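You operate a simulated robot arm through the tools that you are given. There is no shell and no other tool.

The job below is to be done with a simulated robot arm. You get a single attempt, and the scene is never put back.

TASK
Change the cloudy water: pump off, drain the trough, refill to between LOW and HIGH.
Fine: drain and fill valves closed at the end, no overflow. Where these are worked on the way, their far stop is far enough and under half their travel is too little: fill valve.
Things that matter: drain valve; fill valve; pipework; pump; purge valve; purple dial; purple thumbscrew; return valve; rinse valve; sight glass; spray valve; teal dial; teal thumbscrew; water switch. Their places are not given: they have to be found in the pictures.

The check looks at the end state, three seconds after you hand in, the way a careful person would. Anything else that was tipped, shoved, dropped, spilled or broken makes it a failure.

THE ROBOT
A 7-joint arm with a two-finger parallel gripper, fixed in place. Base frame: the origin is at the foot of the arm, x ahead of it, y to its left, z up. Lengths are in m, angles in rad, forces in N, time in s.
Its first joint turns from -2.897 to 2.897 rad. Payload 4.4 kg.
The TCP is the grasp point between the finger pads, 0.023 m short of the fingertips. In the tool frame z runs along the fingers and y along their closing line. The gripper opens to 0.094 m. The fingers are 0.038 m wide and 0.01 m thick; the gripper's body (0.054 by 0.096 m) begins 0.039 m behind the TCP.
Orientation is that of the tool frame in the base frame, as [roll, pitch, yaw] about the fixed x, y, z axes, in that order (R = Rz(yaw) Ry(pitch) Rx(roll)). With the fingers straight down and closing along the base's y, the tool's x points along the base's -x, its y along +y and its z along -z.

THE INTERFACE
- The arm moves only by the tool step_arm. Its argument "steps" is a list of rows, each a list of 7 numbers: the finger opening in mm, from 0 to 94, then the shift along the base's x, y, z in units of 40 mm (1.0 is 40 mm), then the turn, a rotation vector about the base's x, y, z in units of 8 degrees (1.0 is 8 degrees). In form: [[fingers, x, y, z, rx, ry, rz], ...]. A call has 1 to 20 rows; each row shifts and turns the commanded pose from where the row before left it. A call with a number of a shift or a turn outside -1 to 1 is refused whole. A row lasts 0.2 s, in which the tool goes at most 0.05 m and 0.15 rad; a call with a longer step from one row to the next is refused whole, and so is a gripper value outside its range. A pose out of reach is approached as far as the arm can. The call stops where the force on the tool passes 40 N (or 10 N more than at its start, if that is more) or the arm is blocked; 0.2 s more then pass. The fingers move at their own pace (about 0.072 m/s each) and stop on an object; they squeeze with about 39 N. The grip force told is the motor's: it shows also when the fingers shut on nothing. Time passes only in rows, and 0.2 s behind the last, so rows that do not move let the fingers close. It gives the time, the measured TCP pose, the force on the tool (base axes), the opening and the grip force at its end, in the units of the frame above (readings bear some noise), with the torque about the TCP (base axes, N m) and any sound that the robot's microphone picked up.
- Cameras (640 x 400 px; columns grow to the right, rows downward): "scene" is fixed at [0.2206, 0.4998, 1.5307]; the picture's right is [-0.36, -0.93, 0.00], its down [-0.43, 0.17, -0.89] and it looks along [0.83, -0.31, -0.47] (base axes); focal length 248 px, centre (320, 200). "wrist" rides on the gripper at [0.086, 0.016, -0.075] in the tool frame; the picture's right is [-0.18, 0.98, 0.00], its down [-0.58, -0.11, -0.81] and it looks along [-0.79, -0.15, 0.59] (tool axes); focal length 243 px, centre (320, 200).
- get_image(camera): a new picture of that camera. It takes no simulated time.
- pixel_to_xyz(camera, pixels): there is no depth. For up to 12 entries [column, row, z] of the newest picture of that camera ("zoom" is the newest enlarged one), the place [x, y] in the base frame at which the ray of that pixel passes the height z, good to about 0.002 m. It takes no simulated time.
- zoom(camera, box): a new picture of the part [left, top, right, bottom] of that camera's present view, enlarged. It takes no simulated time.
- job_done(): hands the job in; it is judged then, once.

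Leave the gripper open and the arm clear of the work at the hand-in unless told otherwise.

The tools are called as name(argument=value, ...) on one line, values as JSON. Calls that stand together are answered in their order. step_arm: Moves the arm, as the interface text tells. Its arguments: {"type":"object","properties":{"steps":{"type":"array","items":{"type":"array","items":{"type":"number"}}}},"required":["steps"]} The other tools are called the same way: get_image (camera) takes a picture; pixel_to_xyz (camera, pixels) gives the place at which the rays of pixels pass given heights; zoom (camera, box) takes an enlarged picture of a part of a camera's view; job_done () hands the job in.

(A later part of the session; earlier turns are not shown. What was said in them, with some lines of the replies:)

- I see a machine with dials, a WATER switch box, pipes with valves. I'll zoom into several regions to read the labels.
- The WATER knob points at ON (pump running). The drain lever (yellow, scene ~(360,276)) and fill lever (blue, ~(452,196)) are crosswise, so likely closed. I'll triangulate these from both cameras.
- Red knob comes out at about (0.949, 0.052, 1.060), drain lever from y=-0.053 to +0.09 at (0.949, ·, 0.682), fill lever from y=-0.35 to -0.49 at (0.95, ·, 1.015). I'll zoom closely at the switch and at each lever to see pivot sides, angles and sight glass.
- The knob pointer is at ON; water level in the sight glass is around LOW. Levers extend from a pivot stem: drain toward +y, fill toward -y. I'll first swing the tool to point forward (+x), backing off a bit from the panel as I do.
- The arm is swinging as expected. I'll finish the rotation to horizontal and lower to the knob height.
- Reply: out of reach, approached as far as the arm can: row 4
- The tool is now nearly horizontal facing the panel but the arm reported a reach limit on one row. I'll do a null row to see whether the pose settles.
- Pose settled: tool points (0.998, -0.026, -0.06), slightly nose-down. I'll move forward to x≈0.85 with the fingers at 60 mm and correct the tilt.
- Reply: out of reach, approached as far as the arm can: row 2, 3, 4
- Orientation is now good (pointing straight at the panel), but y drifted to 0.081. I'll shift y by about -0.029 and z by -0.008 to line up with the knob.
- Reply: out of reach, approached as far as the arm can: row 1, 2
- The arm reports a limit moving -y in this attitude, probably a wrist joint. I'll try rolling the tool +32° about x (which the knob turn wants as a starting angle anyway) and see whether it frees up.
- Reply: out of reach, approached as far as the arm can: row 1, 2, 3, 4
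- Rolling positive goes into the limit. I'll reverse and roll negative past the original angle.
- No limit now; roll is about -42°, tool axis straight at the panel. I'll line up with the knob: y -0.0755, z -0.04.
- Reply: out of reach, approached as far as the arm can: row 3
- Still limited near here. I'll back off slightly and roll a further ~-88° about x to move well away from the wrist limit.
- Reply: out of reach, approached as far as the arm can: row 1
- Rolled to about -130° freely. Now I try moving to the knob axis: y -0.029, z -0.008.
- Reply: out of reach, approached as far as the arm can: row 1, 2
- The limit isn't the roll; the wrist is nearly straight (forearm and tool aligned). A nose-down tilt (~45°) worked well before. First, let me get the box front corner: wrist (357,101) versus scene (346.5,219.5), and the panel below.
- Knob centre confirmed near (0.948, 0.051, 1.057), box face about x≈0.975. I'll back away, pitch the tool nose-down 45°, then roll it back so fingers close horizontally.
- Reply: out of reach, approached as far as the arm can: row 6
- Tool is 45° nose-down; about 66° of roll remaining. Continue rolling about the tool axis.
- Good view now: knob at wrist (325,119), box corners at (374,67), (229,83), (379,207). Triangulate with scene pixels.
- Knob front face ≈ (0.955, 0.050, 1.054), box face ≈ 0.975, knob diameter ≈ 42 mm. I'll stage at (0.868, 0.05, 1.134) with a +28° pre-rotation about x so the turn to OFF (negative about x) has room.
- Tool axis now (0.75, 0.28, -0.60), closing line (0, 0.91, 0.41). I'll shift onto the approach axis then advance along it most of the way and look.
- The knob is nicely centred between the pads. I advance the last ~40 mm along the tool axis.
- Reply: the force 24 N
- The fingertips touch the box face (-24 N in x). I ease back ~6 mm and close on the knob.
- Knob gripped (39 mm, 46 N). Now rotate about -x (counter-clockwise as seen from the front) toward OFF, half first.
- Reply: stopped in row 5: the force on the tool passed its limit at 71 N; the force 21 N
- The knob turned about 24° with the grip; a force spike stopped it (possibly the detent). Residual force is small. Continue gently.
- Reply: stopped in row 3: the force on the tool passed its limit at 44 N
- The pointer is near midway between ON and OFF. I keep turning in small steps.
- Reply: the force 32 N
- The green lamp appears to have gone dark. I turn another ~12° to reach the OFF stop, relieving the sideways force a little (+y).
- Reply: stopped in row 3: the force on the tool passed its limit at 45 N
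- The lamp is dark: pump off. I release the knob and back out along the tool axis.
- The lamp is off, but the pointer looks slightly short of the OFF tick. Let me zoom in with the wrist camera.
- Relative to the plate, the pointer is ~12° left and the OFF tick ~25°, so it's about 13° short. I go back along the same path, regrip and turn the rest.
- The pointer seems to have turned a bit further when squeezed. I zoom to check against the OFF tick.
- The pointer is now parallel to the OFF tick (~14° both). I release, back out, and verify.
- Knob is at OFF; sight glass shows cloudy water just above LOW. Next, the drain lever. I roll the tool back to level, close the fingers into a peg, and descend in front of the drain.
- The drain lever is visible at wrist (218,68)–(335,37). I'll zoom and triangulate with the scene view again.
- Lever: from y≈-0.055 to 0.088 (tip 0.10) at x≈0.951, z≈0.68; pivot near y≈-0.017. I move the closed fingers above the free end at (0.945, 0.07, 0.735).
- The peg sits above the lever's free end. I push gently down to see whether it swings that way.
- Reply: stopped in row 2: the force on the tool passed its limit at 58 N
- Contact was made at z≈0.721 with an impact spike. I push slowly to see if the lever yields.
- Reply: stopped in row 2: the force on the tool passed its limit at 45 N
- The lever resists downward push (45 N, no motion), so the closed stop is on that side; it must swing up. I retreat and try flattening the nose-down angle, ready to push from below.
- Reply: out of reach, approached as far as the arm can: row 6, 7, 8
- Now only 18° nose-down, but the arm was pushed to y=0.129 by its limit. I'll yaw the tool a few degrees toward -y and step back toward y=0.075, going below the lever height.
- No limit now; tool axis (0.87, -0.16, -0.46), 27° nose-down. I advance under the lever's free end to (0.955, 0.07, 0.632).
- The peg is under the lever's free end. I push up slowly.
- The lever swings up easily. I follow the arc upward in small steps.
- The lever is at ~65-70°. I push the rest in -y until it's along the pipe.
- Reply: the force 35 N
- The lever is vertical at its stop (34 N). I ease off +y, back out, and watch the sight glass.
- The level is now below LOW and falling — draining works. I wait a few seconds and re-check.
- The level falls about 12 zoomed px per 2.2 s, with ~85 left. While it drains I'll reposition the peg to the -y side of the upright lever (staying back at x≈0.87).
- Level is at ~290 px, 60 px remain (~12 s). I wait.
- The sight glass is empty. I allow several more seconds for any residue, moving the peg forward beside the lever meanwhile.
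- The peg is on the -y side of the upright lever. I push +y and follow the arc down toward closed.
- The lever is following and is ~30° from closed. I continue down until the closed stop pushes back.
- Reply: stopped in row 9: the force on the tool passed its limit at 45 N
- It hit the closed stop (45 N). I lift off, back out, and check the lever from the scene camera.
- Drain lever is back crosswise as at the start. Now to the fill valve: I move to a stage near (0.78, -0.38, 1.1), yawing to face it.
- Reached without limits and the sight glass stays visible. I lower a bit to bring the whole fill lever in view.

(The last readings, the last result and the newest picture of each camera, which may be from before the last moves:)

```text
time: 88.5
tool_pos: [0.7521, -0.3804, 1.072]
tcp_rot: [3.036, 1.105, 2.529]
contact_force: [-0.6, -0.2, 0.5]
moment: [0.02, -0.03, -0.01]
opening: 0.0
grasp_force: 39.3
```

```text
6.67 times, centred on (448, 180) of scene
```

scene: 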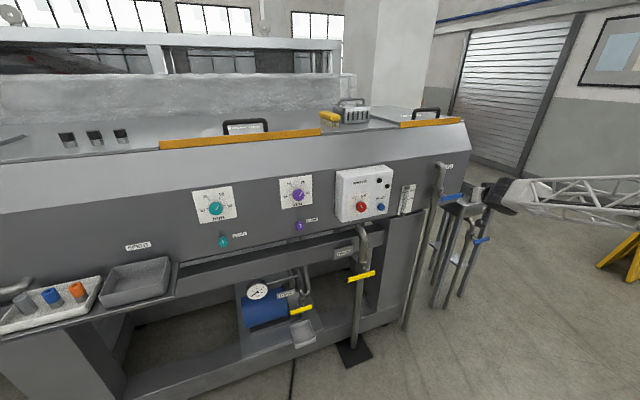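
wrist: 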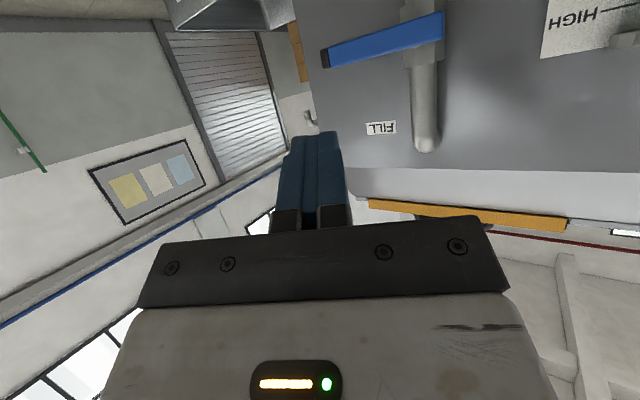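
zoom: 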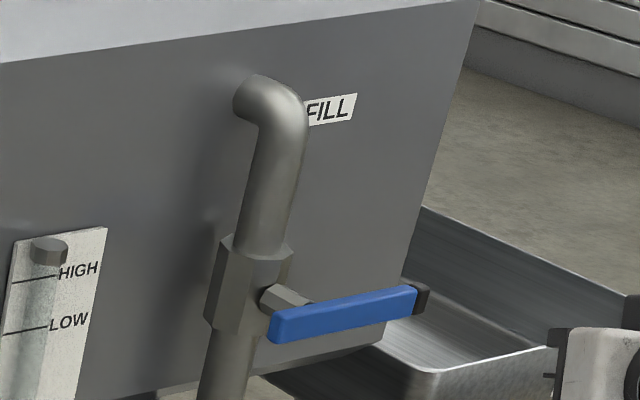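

pixel_to_xyz(camera="wrist", pixels=[[329.8, 57.7, 1.05], [329.8, 57.7, 0.95], [443.6, 25.2, 1.05], [443.6, 25.2, 0.95], [423, 148, 1.15], [423, 148, 1.05]])

pixel_to_xyz(camera="scene", pixels=[[462.4, 195, 1.05], [462.4, 195, 0.95], [440.5, 198.75, 1.05], [440.5, 198.75, 0.95]])

```text
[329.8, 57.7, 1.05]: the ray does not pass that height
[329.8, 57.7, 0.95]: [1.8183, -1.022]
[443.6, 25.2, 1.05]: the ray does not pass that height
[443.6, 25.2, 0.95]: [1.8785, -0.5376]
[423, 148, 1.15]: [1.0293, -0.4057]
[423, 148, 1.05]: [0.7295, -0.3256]
```

```text
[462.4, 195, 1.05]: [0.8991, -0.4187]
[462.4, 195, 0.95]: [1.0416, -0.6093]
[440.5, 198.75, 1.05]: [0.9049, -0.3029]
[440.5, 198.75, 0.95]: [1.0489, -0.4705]
```

Fill lever: pivot ≈ (0.955, -0.397, 1.010), free end to y≈-0.50. I move the closed fingers above its free half at (0.953, -0.467, 1.062).

step_arm(steps=[[0, 0.8, -0.35, 0, 0, 0, 0], [0, 0.8, -0.35, 0, 0, 0, 0], [0, 0.8, -0.35, 0, 0, 0, 0], [0, 0.8, -0.35, -0.1, 0, 0, 0], [0, 0.8, -0.35, -0.1, 0, 0, 0], [0, 0.8, -0.35, -0.1, 0, 0, 0], [0, 0.2, -0.08, 0, 0, 0, 0], [0, 0, 0, 0, 0, 0, 0]])

get_image(camera="wrist")

zoom(camera="scene", box=[390, 150, 518, 230])

```text
time: 90.3
tool_pos: [0.9516, -0.4675, 1.0592]
tcp_rot: [3.036, 1.103, 2.531]
contact_force: [0.2, -1.0, 0.4]
moment: [0.0, -0.01, 0.0]
opening: 0.0
grasp_force: 39.1
```

```text
taken
```

wrist: 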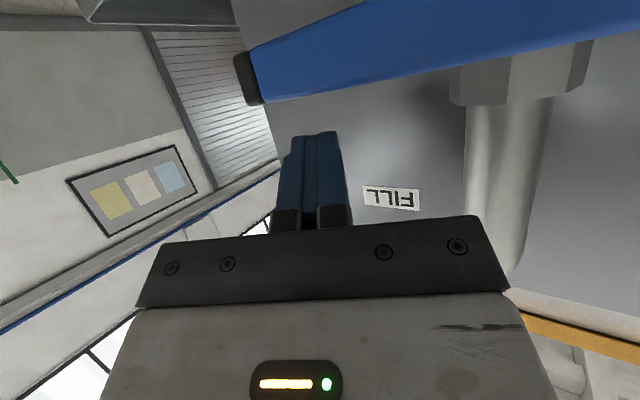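

```text
5.00 times, centred on (454, 190) of scene
```

zoom: 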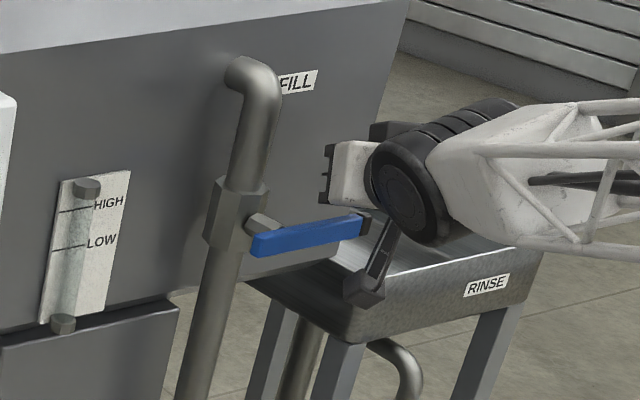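

The peg is above the lever's free end. I push down slowly to test the direction.

step_arm(steps=[[0, 0, 0, -0.15, 0, 0, 0], [0, 0, 0, -0.12, 0, 0, 0], [0, 0, 0, -0.12, 0, 0, 0], [0, 0, 0, -0.12, 0, 0, 0], [0, 0, 0, -0.12, 0, 0, 0], [0, 0, 0, -0.12, 0, 0, 0], [0, 0, 0, -0.12, 0, 0, 0]])

zoom(camera="scene", box=[390, 150, 518, 230])

```text
time: 91.4
tool_pos: [0.9531, -0.4673, 1.0481]
tcp_rot: [3.031, 1.116, 2.525]
contact_force: [0.0, 0.8, 4.7]
moment: [-0.05, -0.06, 0.0]
opening: 0.0
grasp_force: 39.3
stopped in row 5: the force on the tool passed its limit at 44 N (the readings are from after the stop); the commanded pose is now the measured one
```

```text
5.00 times, centred on (454, 190) of scene
```

zoom: 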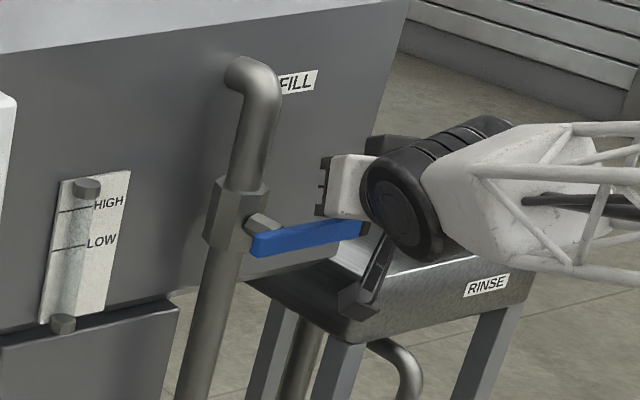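

Blocked downward at the closed stop, so this lever also opens upward. I back away, lower, and look at the clearance beneath it (rinse sink rim).

step_arm(steps=[[0, 0, 0, 0.3, 0, 0, 0], [0, -0.7, 0.2, 0.2, 0, 0, 0], [0, -0.8, 0.2, 0, 0, 0, 0], [0, -0.8, 0.2, -0.3, 0, 0, 0], [0, -0.5, 0, -0.7, 0, 0, 0], [0, 0, 0, -0.8, 0, 0, 0], [0, 0, 0, -0.8, 0, 0, 0], [0, 0, 0, 0, 0, 0, 0]])

get_image(camera="wrist")

zoom(camera="scene", box=[390, 150, 518, 230])

```text
time: 93.2
tool_pos: [0.841, -0.4438, 0.9624]
tcp_rot: [3.03, 1.113, 2.526]
contact_force: [-0.1, -0.4, -0.2]
moment: [0.02, 0.01, 0.02]
opening: 0.0001
grasp_force: 39.2
```

```text
taken
```

wrist: 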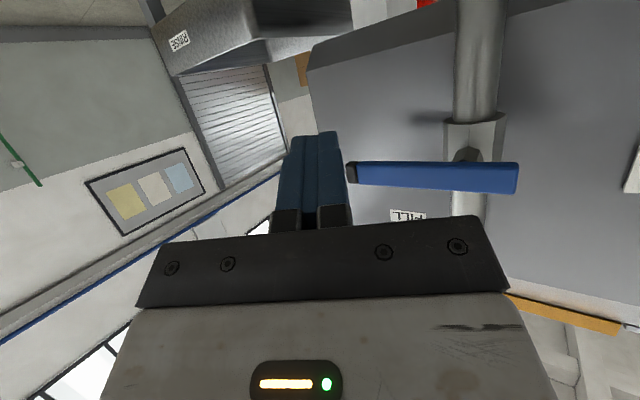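

```text
5.00 times, centred on (454, 190) of scene
```

zoom: 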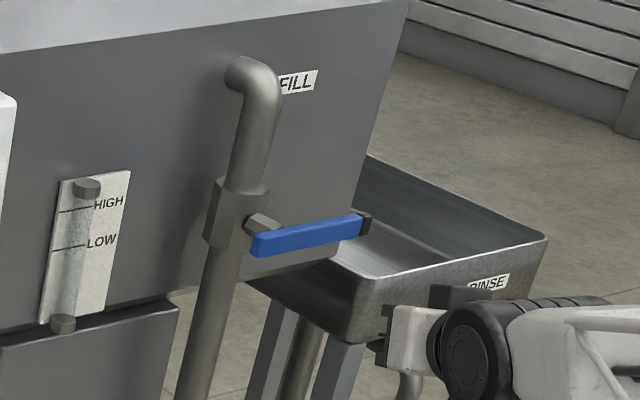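

pixel_to_xyz(camera="wrist", pixels=[[258, 38, 0.9], [258, 38, 0.8], [181, 74, 0.9], [181, 74, 0.8]])

pixel_to_xyz(camera="scene", pixels=[[461.4, 205, 0.9], [461.4, 205, 0.8], [499, 197.5, 0.9], [499, 197.5, 0.8]])

zoom(camera="wrist", box=[140, 0, 380, 150])

```text
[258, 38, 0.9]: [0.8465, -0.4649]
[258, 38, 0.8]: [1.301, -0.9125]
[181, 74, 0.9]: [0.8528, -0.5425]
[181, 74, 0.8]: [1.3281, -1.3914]
```

```text
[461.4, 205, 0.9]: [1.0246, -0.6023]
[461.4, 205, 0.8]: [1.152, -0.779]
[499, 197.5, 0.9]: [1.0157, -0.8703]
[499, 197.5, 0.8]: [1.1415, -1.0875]
```

```text
2.67 times, centred on (260, 75) of wrist
```

zoom: 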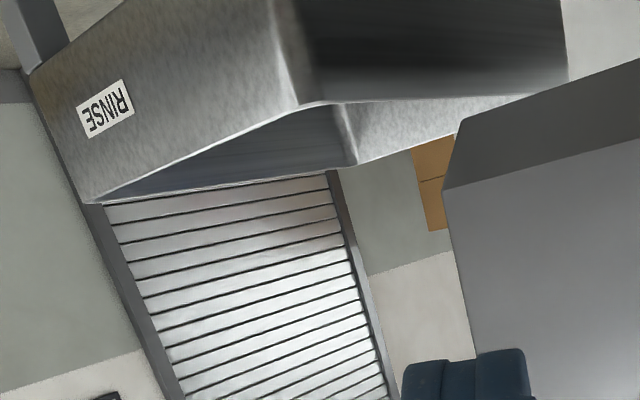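

The sink rim is far off at (1.09, -0.70, 0.85), so clearance below is fine. To keep the gripper body from touching the lever when upright, I'd like less yaw; I try turning +18° about z here.

step_arm(steps=[[0, 0, 0, -0.1, 0, 0, 0.6], [0, 0, 0, -0.1, 0, 0, 0.6], [0, 0, 0, -0.1, 0, 0, 0.6], [0, 0, 0, 0, 0, 0, 0.5], [0, 0, 0, 0, 0, 0, 0]])

```text
time: 94.4
tool_pos: [0.8413, -0.4438, 0.9505]
tcp_rot: [3.03, 1.112, 2.847]
contact_force: [-1.1, -0.6, 0.3]
moment: [0.01, 0.0, 0.03]
opening: 0.0
grasp_force: 39.4
```

No limit. I turn a further +10° and then slide forward under the lever.

step_arm(steps=[[0, 0, -0.1, 0, 0, 0, 0.6], [0, 0, -0.1, 0, 0, 0, 0.6], [0, 0.4, -0.1, 0, 0, 0, 0], [0, 0.5, -0.1, 0, 0, 0, 0], [0, 0.5, -0.1, 0, 0, 0, 0], [0, 0.5, -0.1, 0, 0, 0, 0], [0, 0.4, 0, 0, 0, 0, 0], [0, 0.3, 0, 0, 0, 0, 0], [0, 0, 0, 0, 0, 0, 0]])

get_image(camera="wrist")

zoom(camera="scene", box=[390, 150, 518, 230])

```text
time: 96.4
tool_pos: [0.9446, -0.4675, 0.9496]
tcp_rot: [3.03, 1.114, 3.013]
contact_force: [0.1, -0.2, 0.2]
moment: [0.04, -0.03, 0.03]
opening: 0.0
grasp_force: 38.6
```

```text
taken
```

wrist: 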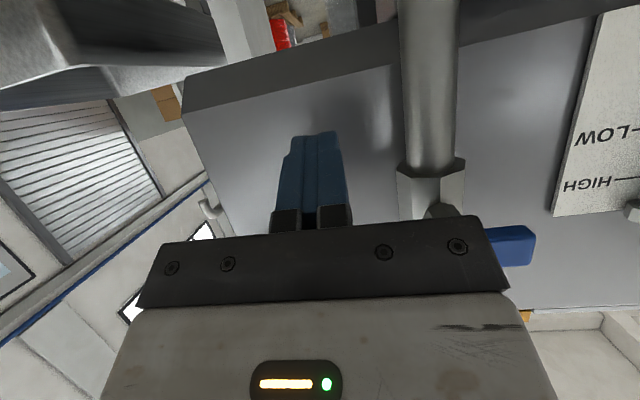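

```text
5.00 times, centred on (454, 190) of scene
```

zoom: 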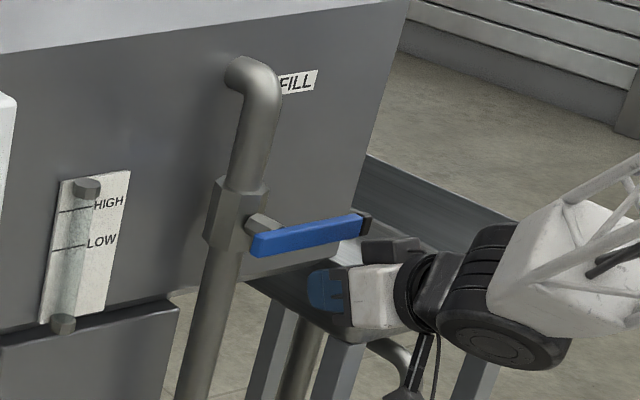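

Yaw is now ~0°, peg under the lever's free part. I push up and follow the arc.

step_arm(steps=[[0, 0.05, 0, 0.197, 0, 0, 0], [0, 0.05, 0, 0.197, 0, 0, 0], [0, 0.03, 0, 0.197, 0, 0, 0], [0, 0, 0, 0.197, 0, 0, 0], [0, 0, 0, 0.197, 0, 0, 0], [0, 0, -0.026, 0.165, 0, 0, 0], [0, 0, -0.026, 0.165, 0, 0, 0], [0, 0, -0.026, 0.165, 0, 0, 0]])

zoom(camera="scene", box=[390, 150, 518, 230])

```text
time: 98.2
tool_pos: [0.949, -0.4708, 1.009]
tcp_rot: [3.029, 1.116, 3.016]
contact_force: [-1.1, -0.6, -0.6]
moment: [-0.02, -0.01, 0.01]
opening: 0.0
grasp_force: 39.0
```

```text
5.00 times, centred on (454, 190) of scene
```

zoom: 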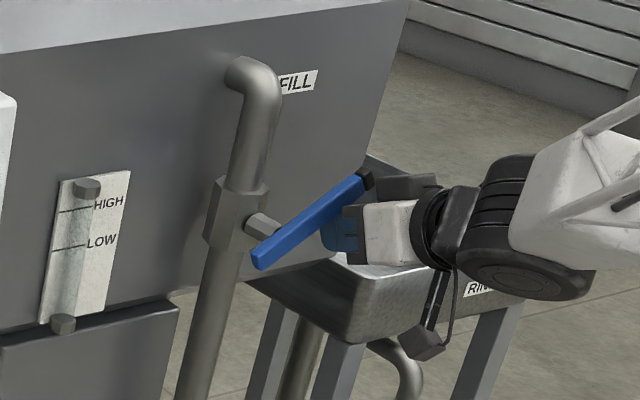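

The lever rises freely (~25-30°). I continue to vertical.

step_arm(steps=[[0, 0, 0, 0.165, 0, 0, 0], [0, 0, 0.031, 0.165, 0, 0, 0], [0, 0, 0.031, 0.165, 0, 0, 0], [0, 0, 0.031, 0.165, 0, 0, 0], [0, 0, 0.031, 0.165, 0, 0, 0], [0, 0, 0.093, 0.145, 0, 0, 0], [0, 0, 0.093, 0.145, 0, 0, 0], [0, 0, 0.093, 0.145, 0, 0, 0], [0, 0, 0.093, 0.145, 0, 0, 0], [0, 0, 0.137, 0.1, 0, 0, 0], [0, 0, 0.137, 0.1, 0, 0, 0], [0, 0, 0.137, 0.08, 0, 0, 0], [0, 0, 0.15, 0.04, 0, 0, 0], [0, 0, 0.15, 0.03, 0, 0, 0], [0, 0, 0.15, 0, 0, 0, 0], [0, 0, 0.1, 0, 0, 0, 0]])

zoom(camera="scene", box=[390, 150, 518, 230])

get_image(camera="wrist")

```text
time: 101.4
tool_pos: [0.9475, -0.4227, 1.0806]
tcp_rot: [3.032, 1.115, 3.011]
contact_force: [2.5, -19.4, -1.8]
moment: [-0.05, -0.02, -0.04]
opening: 0.0
grasp_force: 38.9
stopped in row 15: the force on the tool passed its limit at 51 N (the readings are from after the stop); the commanded pose is now the measured one
```

```text
5.00 times, centred on (454, 190) of scene
```

zoom: 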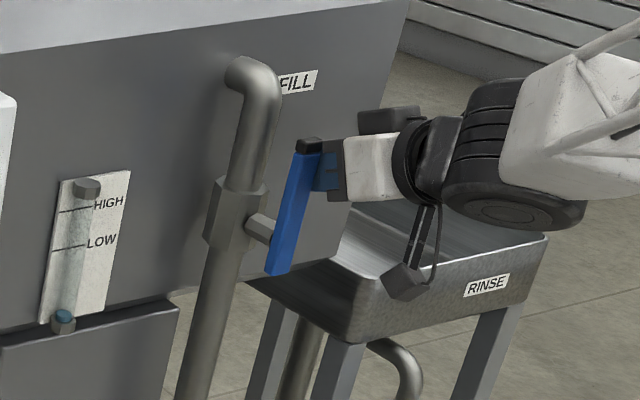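

```text
taken
```

wrist: 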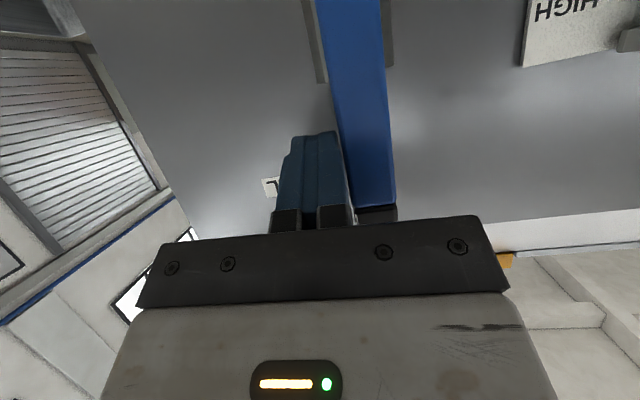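

The lever is upright at its stop and clear water appears at the bottom of the glass. I quickly reposition to the +y side of the lever for closing.

step_arm(steps=[[0, -0.1, -0.2, 0, 0, 0, 0], [0, -0.8, 0, 0, 0, 0, 0], [0, -0.8, 0, 0, 0, 0, 0], [0, 0, 0.8, 0, 0, 0, 0], [0, 0, 0.8, 0, 0, 0, 0], [0, 0, 0.35, 0, 0, 0, 0], [0, 0, 0, 0, 0, 0, 0]])

zoom(camera="scene", box=[390, 150, 518, 230])

get_image(camera="wrist")

```text
time: 103.0
tool_pos: [0.88, -0.3507, 1.0815]
tcp_rot: [3.033, 1.112, 3.013]
contact_force: [0.1, -0.2, 1.1]
moment: [-0.01, 0.03, 0.03]
opening: 0.0001
grasp_force: 38.9
```

```text
5.00 times, centred on (454, 190) of scene
```

zoom: 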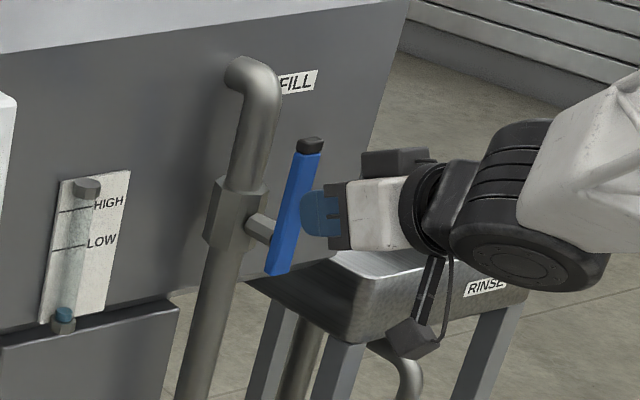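

```text
taken
```

wrist: 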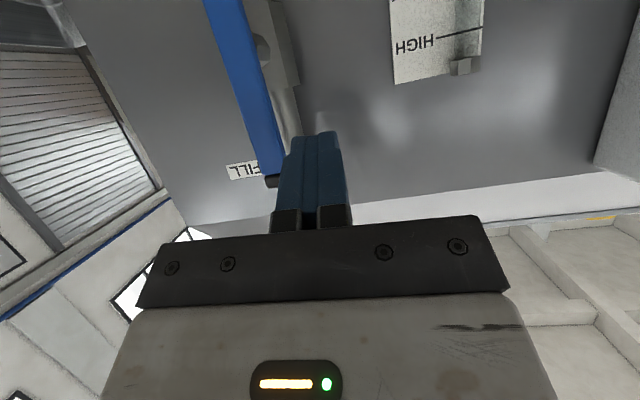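

Fill is steady (~3 zoomed px/s, about 65 px to LOW). I move forward beside the lever on its +y side.

step_arm(steps=[[0, 0.5, 0.05, 0, 0, 0, 0], [0, 0.5, 0, 0, 0, 0, 0], [0, 0.5, 0, 0, 0, 0, 0], [0, 0.25, 0, 0, 0, 0, 0], [0, 0, 0, 0, 0, 0, 0]])

zoom(camera="scene", box=[390, 150, 518, 230])

get_image(camera="wrist")

```text
time: 104.2
tool_pos: [0.951, -0.3499, 1.0802]
tcp_rot: [3.033, 1.115, 3.012]
contact_force: [-0.1, 0.3, -0.4]
moment: [0.0, 0.02, -0.01]
opening: 0.0001
grasp_force: 39.0
```

```text
5.00 times, centred on (454, 190) of scene
```

zoom: 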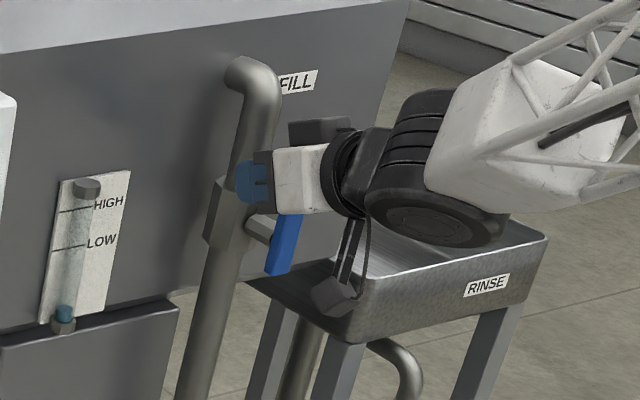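

```text
taken
```

wrist: 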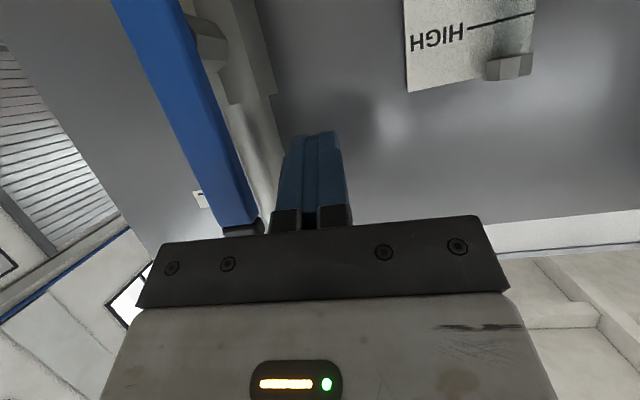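

In position with the lever between me and -y. I wait and monitor the level.

step_arm(steps=[[0, 0, 0, 0, 0, 0, 0], [0, 0, 0, 0, 0, 0, 0], [0, 0, 0, 0, 0, 0, 0], [0, 0, 0, 0, 0, 0, 0], [0, 0, 0, 0, 0, 0, 0], [0, 0, 0, 0, 0, 0, 0], [0, 0, 0, 0, 0, 0, 0], [0, 0, 0, 0, 0, 0, 0], [0, 0, 0, 0, 0, 0, 0], [0, 0, 0, 0, 0, 0, 0], [0, 0, 0, 0, 0, 0, 0], [0, 0, 0, 0, 0, 0, 0], [0, 0, 0, 0, 0, 0, 0], [0, 0, 0, 0, 0, 0, 0], [0, 0, 0, 0, 0, 0, 0], [0, 0, 0, 0, 0, 0, 0], [0, 0, 0, 0, 0, 0, 0], [0, 0, 0, 0, 0, 0, 0], [0, 0, 0, 0, 0, 0, 0], [0, 0, 0, 0, 0, 0, 0]])

zoom(camera="scene", box=[390, 170, 438, 220])

```text
time: 108.4
tool_pos: [0.9506, -0.3498, 1.0797]
tcp_rot: [3.034, 1.114, 3.013]
contact_force: [0.7, 0.2, -0.3]
moment: [-0.03, 0.0, -0.01]
opening: 0.0
grasp_force: 38.7
```

```text
8.00 times, centred on (414, 195) of scene
```

zoom: 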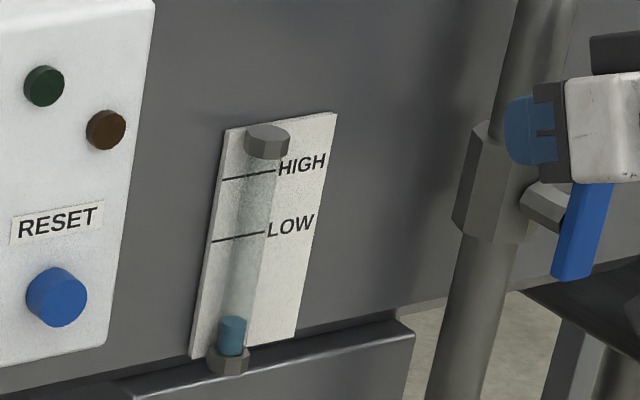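

Level at ~322 px, rising ~2.6 px/s; LOW is at ~236, HIGH at ~175. I need about 45 s; I wait in pieces.

step_arm(steps=[[0, 0, 0, 0, 0, 0, 0], [0, 0, 0, 0, 0, 0, 0], [0, 0, 0, 0, 0, 0, 0], [0, 0, 0, 0, 0, 0, 0], [0, 0, 0, 0, 0, 0, 0], [0, 0, 0, 0, 0, 0, 0], [0, 0, 0, 0, 0, 0, 0], [0, 0, 0, 0, 0, 0, 0], [0, 0, 0, 0, 0, 0, 0], [0, 0, 0, 0, 0, 0, 0], [0, 0, 0, 0, 0, 0, 0], [0, 0, 0, 0, 0, 0, 0], [0, 0, 0, 0, 0, 0, 0], [0, 0, 0, 0, 0, 0, 0], [0, 0, 0, 0, 0, 0, 0], [0, 0, 0, 0, 0, 0, 0], [0, 0, 0, 0, 0, 0, 0], [0, 0, 0, 0, 0, 0, 0], [0, 0, 0, 0, 0, 0, 0], [0, 0, 0, 0, 0, 0, 0]])

step_arm(steps=[[0, 0, 0, 0, 0, 0, 0], [0, 0, 0, 0, 0, 0, 0], [0, 0, 0, 0, 0, 0, 0], [0, 0, 0, 0, 0, 0, 0], [0, 0, 0, 0, 0, 0, 0], [0, 0, 0, 0, 0, 0, 0], [0, 0, 0, 0, 0, 0, 0], [0, 0, 0, 0, 0, 0, 0], [0, 0, 0, 0, 0, 0, 0], [0, 0, 0, 0, 0, 0, 0], [0, 0, 0, 0, 0, 0, 0], [0, 0, 0, 0, 0, 0, 0], [0, 0, 0, 0, 0, 0, 0], [0, 0, 0, 0, 0, 0, 0], [0, 0, 0, 0, 0, 0, 0], [0, 0, 0, 0, 0, 0, 0], [0, 0, 0, 0, 0, 0, 0], [0, 0, 0, 0, 0, 0, 0], [0, 0, 0, 0, 0, 0, 0], [0, 0, 0, 0, 0, 0, 0]])

step_arm(steps=[[0, 0, 0, 0, 0, 0, 0], [0, 0, 0, 0, 0, 0, 0], [0, 0, 0, 0, 0, 0, 0], [0, 0, 0, 0, 0, 0, 0], [0, 0, 0, 0, 0, 0, 0], [0, 0, 0, 0, 0, 0, 0], [0, 0, 0, 0, 0, 0, 0], [0, 0, 0, 0, 0, 0, 0], [0, 0, 0, 0, 0, 0, 0], [0, 0, 0, 0, 0, 0, 0], [0, 0, 0, 0, 0, 0, 0], [0, 0, 0, 0, 0, 0, 0], [0, 0, 0, 0, 0, 0, 0], [0, 0, 0, 0, 0, 0, 0], [0, 0, 0, 0, 0, 0, 0], [0, 0, 0, 0, 0, 0, 0], [0, 0, 0, 0, 0, 0, 0], [0, 0, 0, 0, 0, 0, 0], [0, 0, 0, 0, 0, 0, 0], [0, 0, 0, 0, 0, 0, 0]])

zoom(camera="scene", box=[390, 170, 438, 220])

```text
time: 112.6
tool_pos: [0.9492, -0.3507, 1.0808]
tcp_rot: [3.034, 1.114, 3.014]
contact_force: [0.1, 0.0, -0.3]
moment: [0.02, 0.03, 0.04]
opening: 0.0
grasp_force: 39.8
```

```text
time: 116.8
tool_pos: [0.951, -0.3495, 1.0796]
tcp_rot: [3.033, 1.113, 3.012]
contact_force: [-0.3, -0.5, 0.1]
moment: [0.02, -0.03, -0.02]
opening: 0.0002
grasp_force: 39.3
```

```text
time: 121.0
tool_pos: [0.9501, -0.3499, 1.0796]
tcp_rot: [3.033, 1.114, 3.013]
contact_force: [0.3, 0.7, -0.9]
moment: [0.0, -0.02, 0.0]
opening: 0.0
grasp_force: 39.4
```

```text
8.00 times, centred on (414, 195) of scene
```

zoom: 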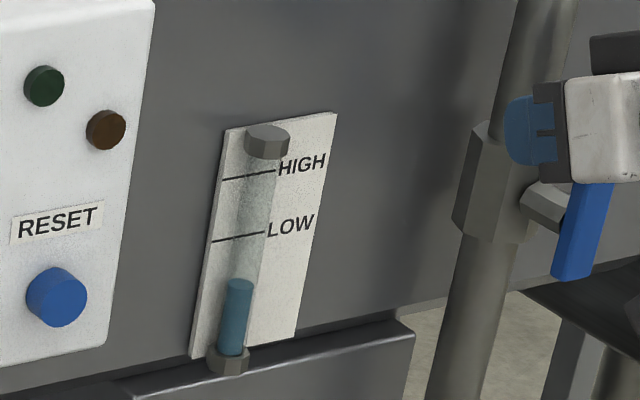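

Level ~284 px, ~3 px/s. With parallax the apparent mid target is ~215. I wait ~17 s more.

step_arm(steps=[[0, 0, 0, 0, 0, 0, 0], [0, 0, 0, 0, 0, 0, 0], [0, 0, 0, 0, 0, 0, 0], [0, 0, 0, 0, 0, 0, 0], [0, 0, 0, 0, 0, 0, 0], [0, 0, 0, 0, 0, 0, 0], [0, 0, 0, 0, 0, 0, 0], [0, 0, 0, 0, 0, 0, 0], [0, 0, 0, 0, 0, 0, 0], [0, 0, 0, 0, 0, 0, 0], [0, 0, 0, 0, 0, 0, 0], [0, 0, 0, 0, 0, 0, 0], [0, 0, 0, 0, 0, 0, 0], [0, 0, 0, 0, 0, 0, 0], [0, 0, 0, 0, 0, 0, 0], [0, 0, 0, 0, 0, 0, 0], [0, 0, 0, 0, 0, 0, 0], [0, 0, 0, 0, 0, 0, 0], [0, 0, 0, 0, 0, 0, 0], [0, 0, 0, 0, 0, 0, 0]])

step_arm(steps=[[0, 0, 0, 0, 0, 0, 0], [0, 0, 0, 0, 0, 0, 0], [0, 0, 0, 0, 0, 0, 0], [0, 0, 0, 0, 0, 0, 0], [0, 0, 0, 0, 0, 0, 0], [0, 0, 0, 0, 0, 0, 0], [0, 0, 0, 0, 0, 0, 0], [0, 0, 0, 0, 0, 0, 0], [0, 0, 0, 0, 0, 0, 0], [0, 0, 0, 0, 0, 0, 0], [0, 0, 0, 0, 0, 0, 0], [0, 0, 0, 0, 0, 0, 0], [0, 0, 0, 0, 0, 0, 0], [0, 0, 0, 0, 0, 0, 0], [0, 0, 0, 0, 0, 0, 0], [0, 0, 0, 0, 0, 0, 0], [0, 0, 0, 0, 0, 0, 0], [0, 0, 0, 0, 0, 0, 0], [0, 0, 0, 0, 0, 0, 0], [0, 0, 0, 0, 0, 0, 0]])

step_arm(steps=[[0, 0, 0, 0, 0, 0, 0], [0, 0, 0, 0, 0, 0, 0], [0, 0, 0, 0, 0, 0, 0], [0, 0, 0, 0, 0, 0, 0], [0, 0, 0, 0, 0, 0, 0], [0, 0, 0, 0, 0, 0, 0], [0, 0, 0, 0, 0, 0, 0], [0, 0, 0, 0, 0, 0, 0], [0, 0, 0, 0, 0, 0, 0], [0, 0, 0, 0, 0, 0, 0], [0, 0, 0, 0, 0, 0, 0], [0, 0, 0, 0, 0, 0, 0], [0, 0, 0, 0, 0, 0, 0], [0, 0, 0, 0, 0, 0, 0], [0, 0, 0, 0, 0, 0, 0], [0, 0, 0, 0, 0, 0, 0], [0, 0, 0, 0, 0, 0, 0], [0, 0, 0, 0, 0, 0, 0], [0, 0, 0, 0, 0, 0, 0], [0, 0, 0, 0, 0, 0, 0]])

zoom(camera="scene", box=[390, 170, 438, 220])

zoom(camera="wrist", box=[360, 0, 600, 150])

```text
time: 125.2
tool_pos: [0.9501, -0.3488, 1.0811]
tcp_rot: [3.033, 1.113, 3.012]
contact_force: [-1.1, -0.8, -0.6]
moment: [0.04, 0.03, -0.01]
opening: 0.0
grasp_force: 38.5
```

```text
time: 129.4
tool_pos: [0.9497, -0.3501, 1.0793]
tcp_rot: [3.034, 1.113, 3.014]
contact_force: [-0.9, 0.5, -0.5]
moment: [0.02, -0.03, -0.01]
opening: 0.0
grasp_force: 39.6
```

```text
time: 133.6
tool_pos: [0.95, -0.3496, 1.0808]
tcp_rot: [3.032, 1.113, 3.012]
contact_force: [0.1, 0.1, 1.0]
moment: [-0.01, -0.05, 0.0]
opening: 0.0003
grasp_force: 39.2
```

```text
8.00 times, centred on (414, 195) of scene
```

zoom: 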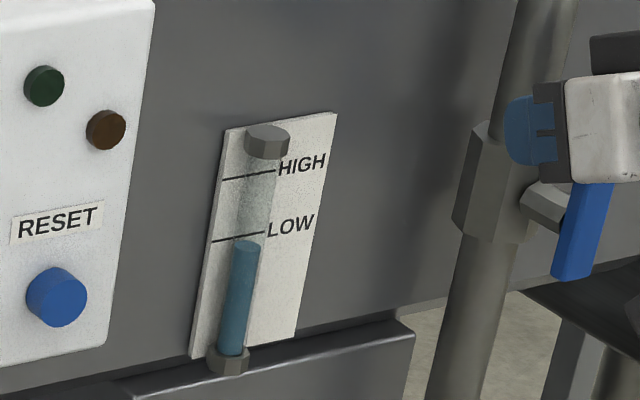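

```text
2.67 times, centred on (480, 75) of wrist
```

zoom: 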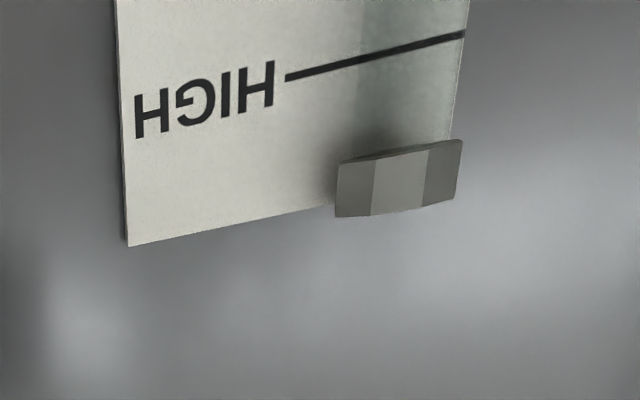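

Level is at ~245 px, about LOW. I wait ~6.5 s more, then close.

step_arm(steps=[[0, 0, 0, 0, 0, 0, 0], [0, 0, 0, 0, 0, 0, 0], [0, 0, 0, 0, 0, 0, 0], [0, 0, 0, 0, 0, 0, 0], [0, 0, 0, 0, 0, 0, 0], [0, 0, 0, 0, 0, 0, 0], [0, 0, 0, 0, 0, 0, 0], [0, 0, 0, 0, 0, 0, 0], [0, 0, 0, 0, 0, 0, 0], [0, 0, 0, 0, 0, 0, 0], [0, 0, 0, 0, 0, 0, 0], [0, 0, 0, 0, 0, 0, 0], [0, 0, 0, 0, 0, 0, 0], [0, 0, 0, 0, 0, 0, 0], [0, 0, 0, 0, 0, 0, 0], [0, 0, 0, 0, 0, 0, 0], [0, 0, 0, 0, 0, 0, 0], [0, 0, 0, 0, 0, 0, 0], [0, 0, 0, 0, 0, 0, 0], [0, 0, 0, 0, 0, 0, 0]])

step_arm(steps=[[0, 0, 0, 0, 0, 0, 0], [0, 0, 0, 0, 0, 0, 0], [0, 0, 0, 0, 0, 0, 0], [0, 0, 0, 0, 0, 0, 0], [0, 0, 0, 0, 0, 0, 0], [0, 0, 0, 0, 0, 0, 0], [0, 0, 0, 0, 0, 0, 0], [0, 0, 0, 0, 0, 0, 0]])

zoom(camera="scene", box=[390, 170, 438, 220])

```text
time: 137.8
tool_pos: [0.949, -0.3494, 1.0804]
tcp_rot: [3.033, 1.114, 3.011]
contact_force: [-1.5, -0.5, -0.2]
moment: [-0.01, 0.02, 0.01]
opening: 0.0001
grasp_force: 39.1
```

```text
time: 139.6
tool_pos: [0.9494, -0.3493, 1.0798]
tcp_rot: [3.033, 1.113, 3.014]
contact_force: [0.8, -0.2, 0.0]
moment: [0.0, 0.02, 0.0]
opening: 0.0
grasp_force: 38.8
```

```text
8.00 times, centred on (414, 195) of scene
```

zoom: 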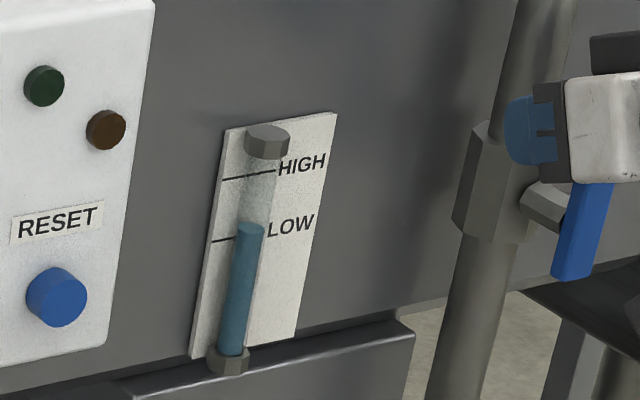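

The level is above LOW now (~228 px). I close the fill valve: push -y then follow the arc down to the stop.

step_arm(steps=[[0, 0, -0.35, 0, 0, 0, 0], [0, 0, -0.35, 0, 0, 0, 0], [0, 0, -0.19, 0.077, 0, 0, 0], [0, 0, -0.19, 0.077, 0, 0, 0], [0, 0, -0.19, 0.077, 0, 0, 0], [0, 0, -0.19, -0.03, 0, 0, 0], [0, 0, -0.19, -0.03, 0, 0, 0], [0, 0, -0.19, -0.03, 0, 0, 0], [0, 0, -0.173, -0.088, 0, 0, 0], [0, 0, -0.173, -0.088, 0, 0, 0], [0, 0, -0.173, -0.088, 0, 0, 0], [0, 0, -0.143, -0.145, 0, 0, 0], [0, 0, -0.143, -0.145, 0, 0, 0], [0, 0, -0.143, -0.145, 0, 0, 0], [0, 0, -0.08, -0.135, 0, 0, 0], [0, 0, -0.08, -0.135, 0, 0, 0], [0, 0, 0, -0.1, 0, 0, 0], [0, 0, 0, -0.1, 0, 0, 0], [0, 0, 0, -0.1, 0, 0, 0]])

zoom(camera="scene", box=[390, 150, 518, 230])

get_image(camera="wrist")

```text
time: 143.5
tool_pos: [0.9525, -0.4681, 1.0459]
tcp_rot: [3.04, 1.124, 3.018]
contact_force: [4.8, -1.4, 4.1]
moment: [-0.07, -0.15, 0.02]
opening: 0.0
grasp_force: 38.8
stopped in row 19: the force on the tool passed its limit at 44 N (the readings are from after the stop); the commanded pose is now the measured one
```

```text
5.00 times, centred on (454, 190) of scene
```

zoom: 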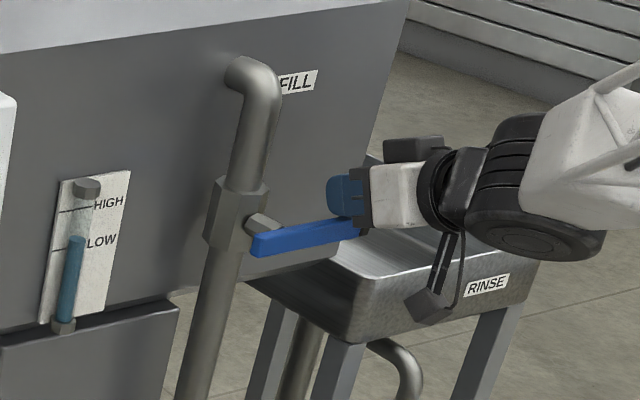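

```text
taken
```

wrist: 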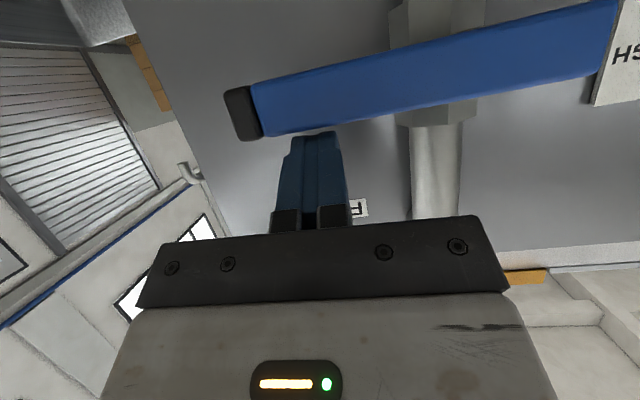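

The fill lever is at its closed stop (44 N). I lift off, back away, and move to view the sight glass with the wrist camera.

step_arm(steps=[[0, 0, 0, 0.35, 0, 0, 0], [0, -0.6, 0, 0.3, 0, 0, 0], [0, -0.9, 0, 0, 0, 0, 0], [0, -0.9, 0, 0, 0, 0, 0], [0, -0.9, 0.3, 0, 0, 0, 0], [0, -0.5, 0.8, 0, 0, 0, 0], [0, -0.3, 0.9, 0, 0, 0, 0], [20, 0, 0.9, 0, 0, 0, 0], [40, 0, 0.9, 0, 0, 0, 0], [60, 0, 0.9, 0, 0, 0, 0], [60, 0, 0.5, 0, 0, 0, 0], [60, 0, 0, 0, 0, 0, 0]])

get_image(camera="wrist")

get_image(camera="scene")

zoom(camera="scene", box=[390, 170, 438, 220])

```text
time: 146.1
tool_pos: [0.7866, -0.2613, 1.0721]
tcp_rot: [3.037, 1.122, 3.018]
contact_force: [0.8, 0.0, 0.8]
moment: [0.0, 0.0, -0.02]
opening: 0.0601
grasp_force: 0.1
```

```text
taken
```

wrist: 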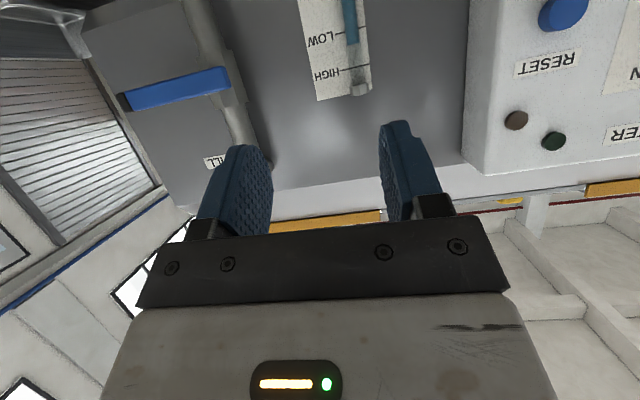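

```text
taken
```

scene: 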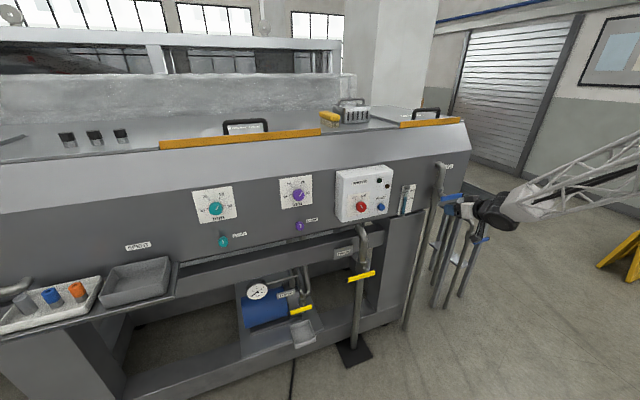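

```text
8.00 times, centred on (414, 195) of scene
```

zoom: 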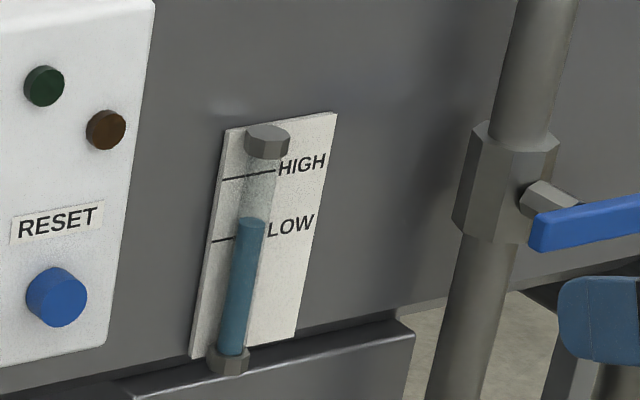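

zoom(camera="wrist", box=[280, 0, 400, 100])

zoom(camera="wrist", box=[100, 40, 260, 140])

zoom(camera="scene", box=[220, 230, 420, 355])

zoom(camera="scene", box=[320, 140, 520, 265])

```text
4.00 times, centred on (340, 50) of wrist
```

zoom: 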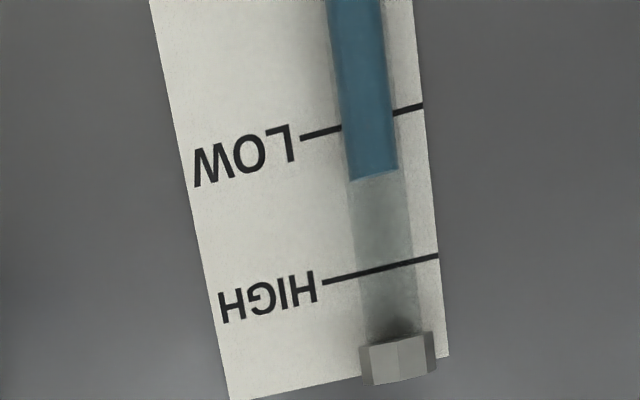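

```text
4.00 times, centred on (180, 90) of wrist
```

zoom: 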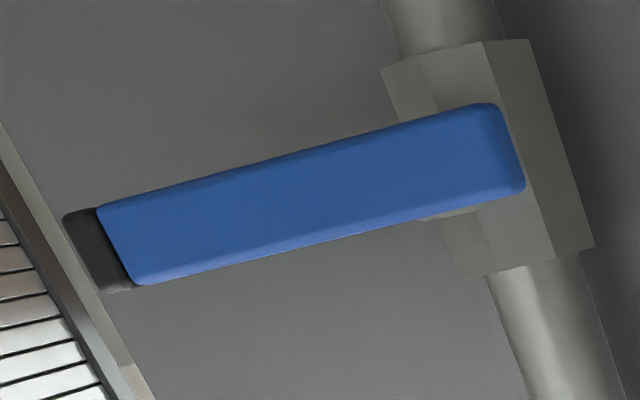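

```text
3.20 times, centred on (320, 292) of scene
```

zoom: 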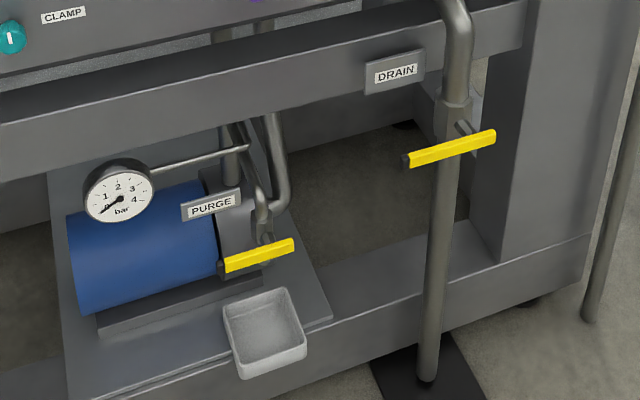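

```text
3.20 times, centred on (420, 202) of scene
```

zoom: 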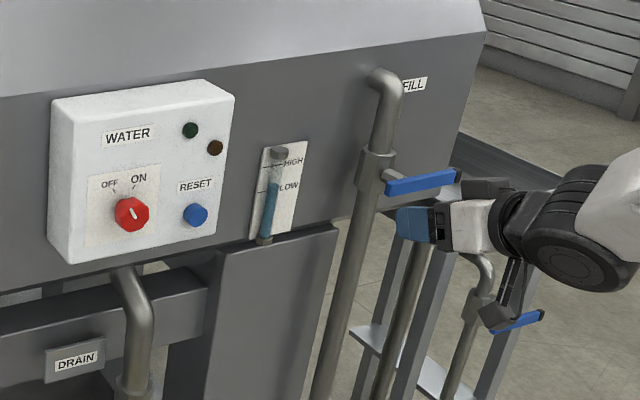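

The pump gauge reads 0, drain and fill levers are crosswise, clean blue water sits about a third of the way from LOW to HIGH. I back the arm further off with the gripper open and confirm the level is steady.

step_arm(steps=[[90, -0.7, 0.2, 0.3, 0, 0, 0], [90, -0.7, 0.2, 0.3, 0, 0, 0], [90, -0.7, 0, 0.3, 0, 0, 0], [90, 0, 0, 0, 0, 0, 0], [90, 0, 0, 0, 0, 0, 0], [90, 0, 0, 0, 0, 0, 0], [90, 0, 0, 0, 0, 0, 0], [90, 0, 0, 0, 0, 0, 0], [90, 0, 0, 0, 0, 0, 0], [90, 0, 0, 0, 0, 0, 0], [90, 0, 0, 0, 0, 0, 0], [90, 0, 0, 0, 0, 0, 0], [90, 0, 0, 0, 0, 0, 0], [90, 0, 0, 0, 0, 0, 0], [90, 0, 0, 0, 0, 0, 0], [90, 0, 0, 0, 0, 0, 0], [90, 0, 0, 0, 0, 0, 0], [90, 0, 0, 0, 0, 0, 0], [90, 0, 0, 0, 0, 0, 0], [90, 0, 0, 0, 0, 0, 0]])

zoom(camera="scene", box=[390, 170, 438, 220])

get_image(camera="scene")

get_image(camera="wrist")

```text
time: 150.3
tool_pos: [0.7038, -0.2451, 1.1086]
tcp_rot: [3.039, 1.122, 3.017]
contact_force: [0.1, -0.3, -0.8]
moment: [0.02, -0.02, -0.03]
opening: 0.0901
grasp_force: 0.0
```

```text
8.00 times, centred on (414, 195) of scene
```

zoom: 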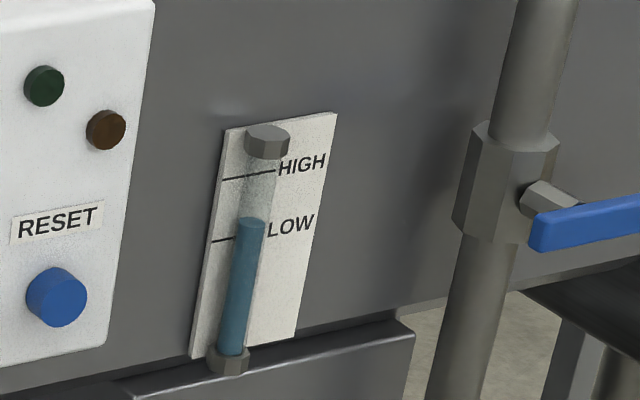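

```text
taken
```

scene: 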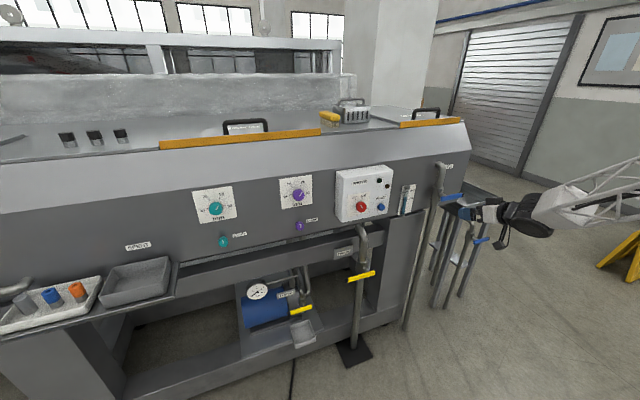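

```text
taken
```

wrist: 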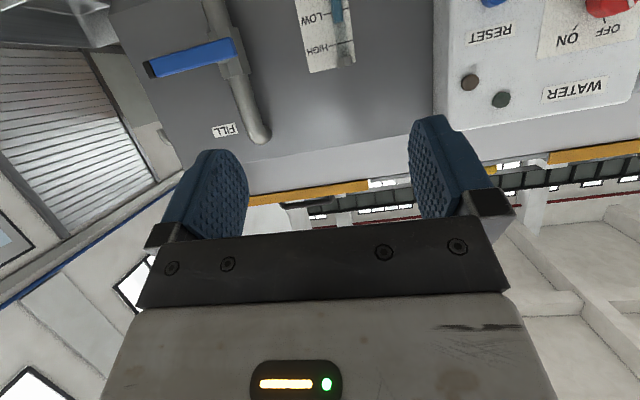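

The level hasn't moved over 4 s, so both valves are shut. The pump switch is at OFF, the water is clean and between LOW and HIGH, and the arm is clear with the gripper open. I hand the job in.

job_done()

```text
The job is handed in.
```

The cloudy water has been changed and the job is handed in. I haven't seen the check's verdict.

- **Pump:** The WATER switch is at OFF. Its green lamp is out and the pump gauge reads 0. My first grip left the knob about 13° short of OFF, so I regripped and finished the turn.
- **Drain:** I opened the valve to its stop until the sight glass was empty, and waited about 8 more seconds before closing it. It is back against its closed stop.
- **Fill:** I opened the valve to its far stop, then shut it again. It is against its closed stop too.
- **Level:** The water is clear and stands roughly a third of the way from LOW to HIGH. It did not move over the last 4 seconds I watched.

I tried both levers downward first, and each stopped hard at its closed stop. Both turned out to open upward. I saw no overflow and nothing displaced. The arm is clear of the work with the gripper open.
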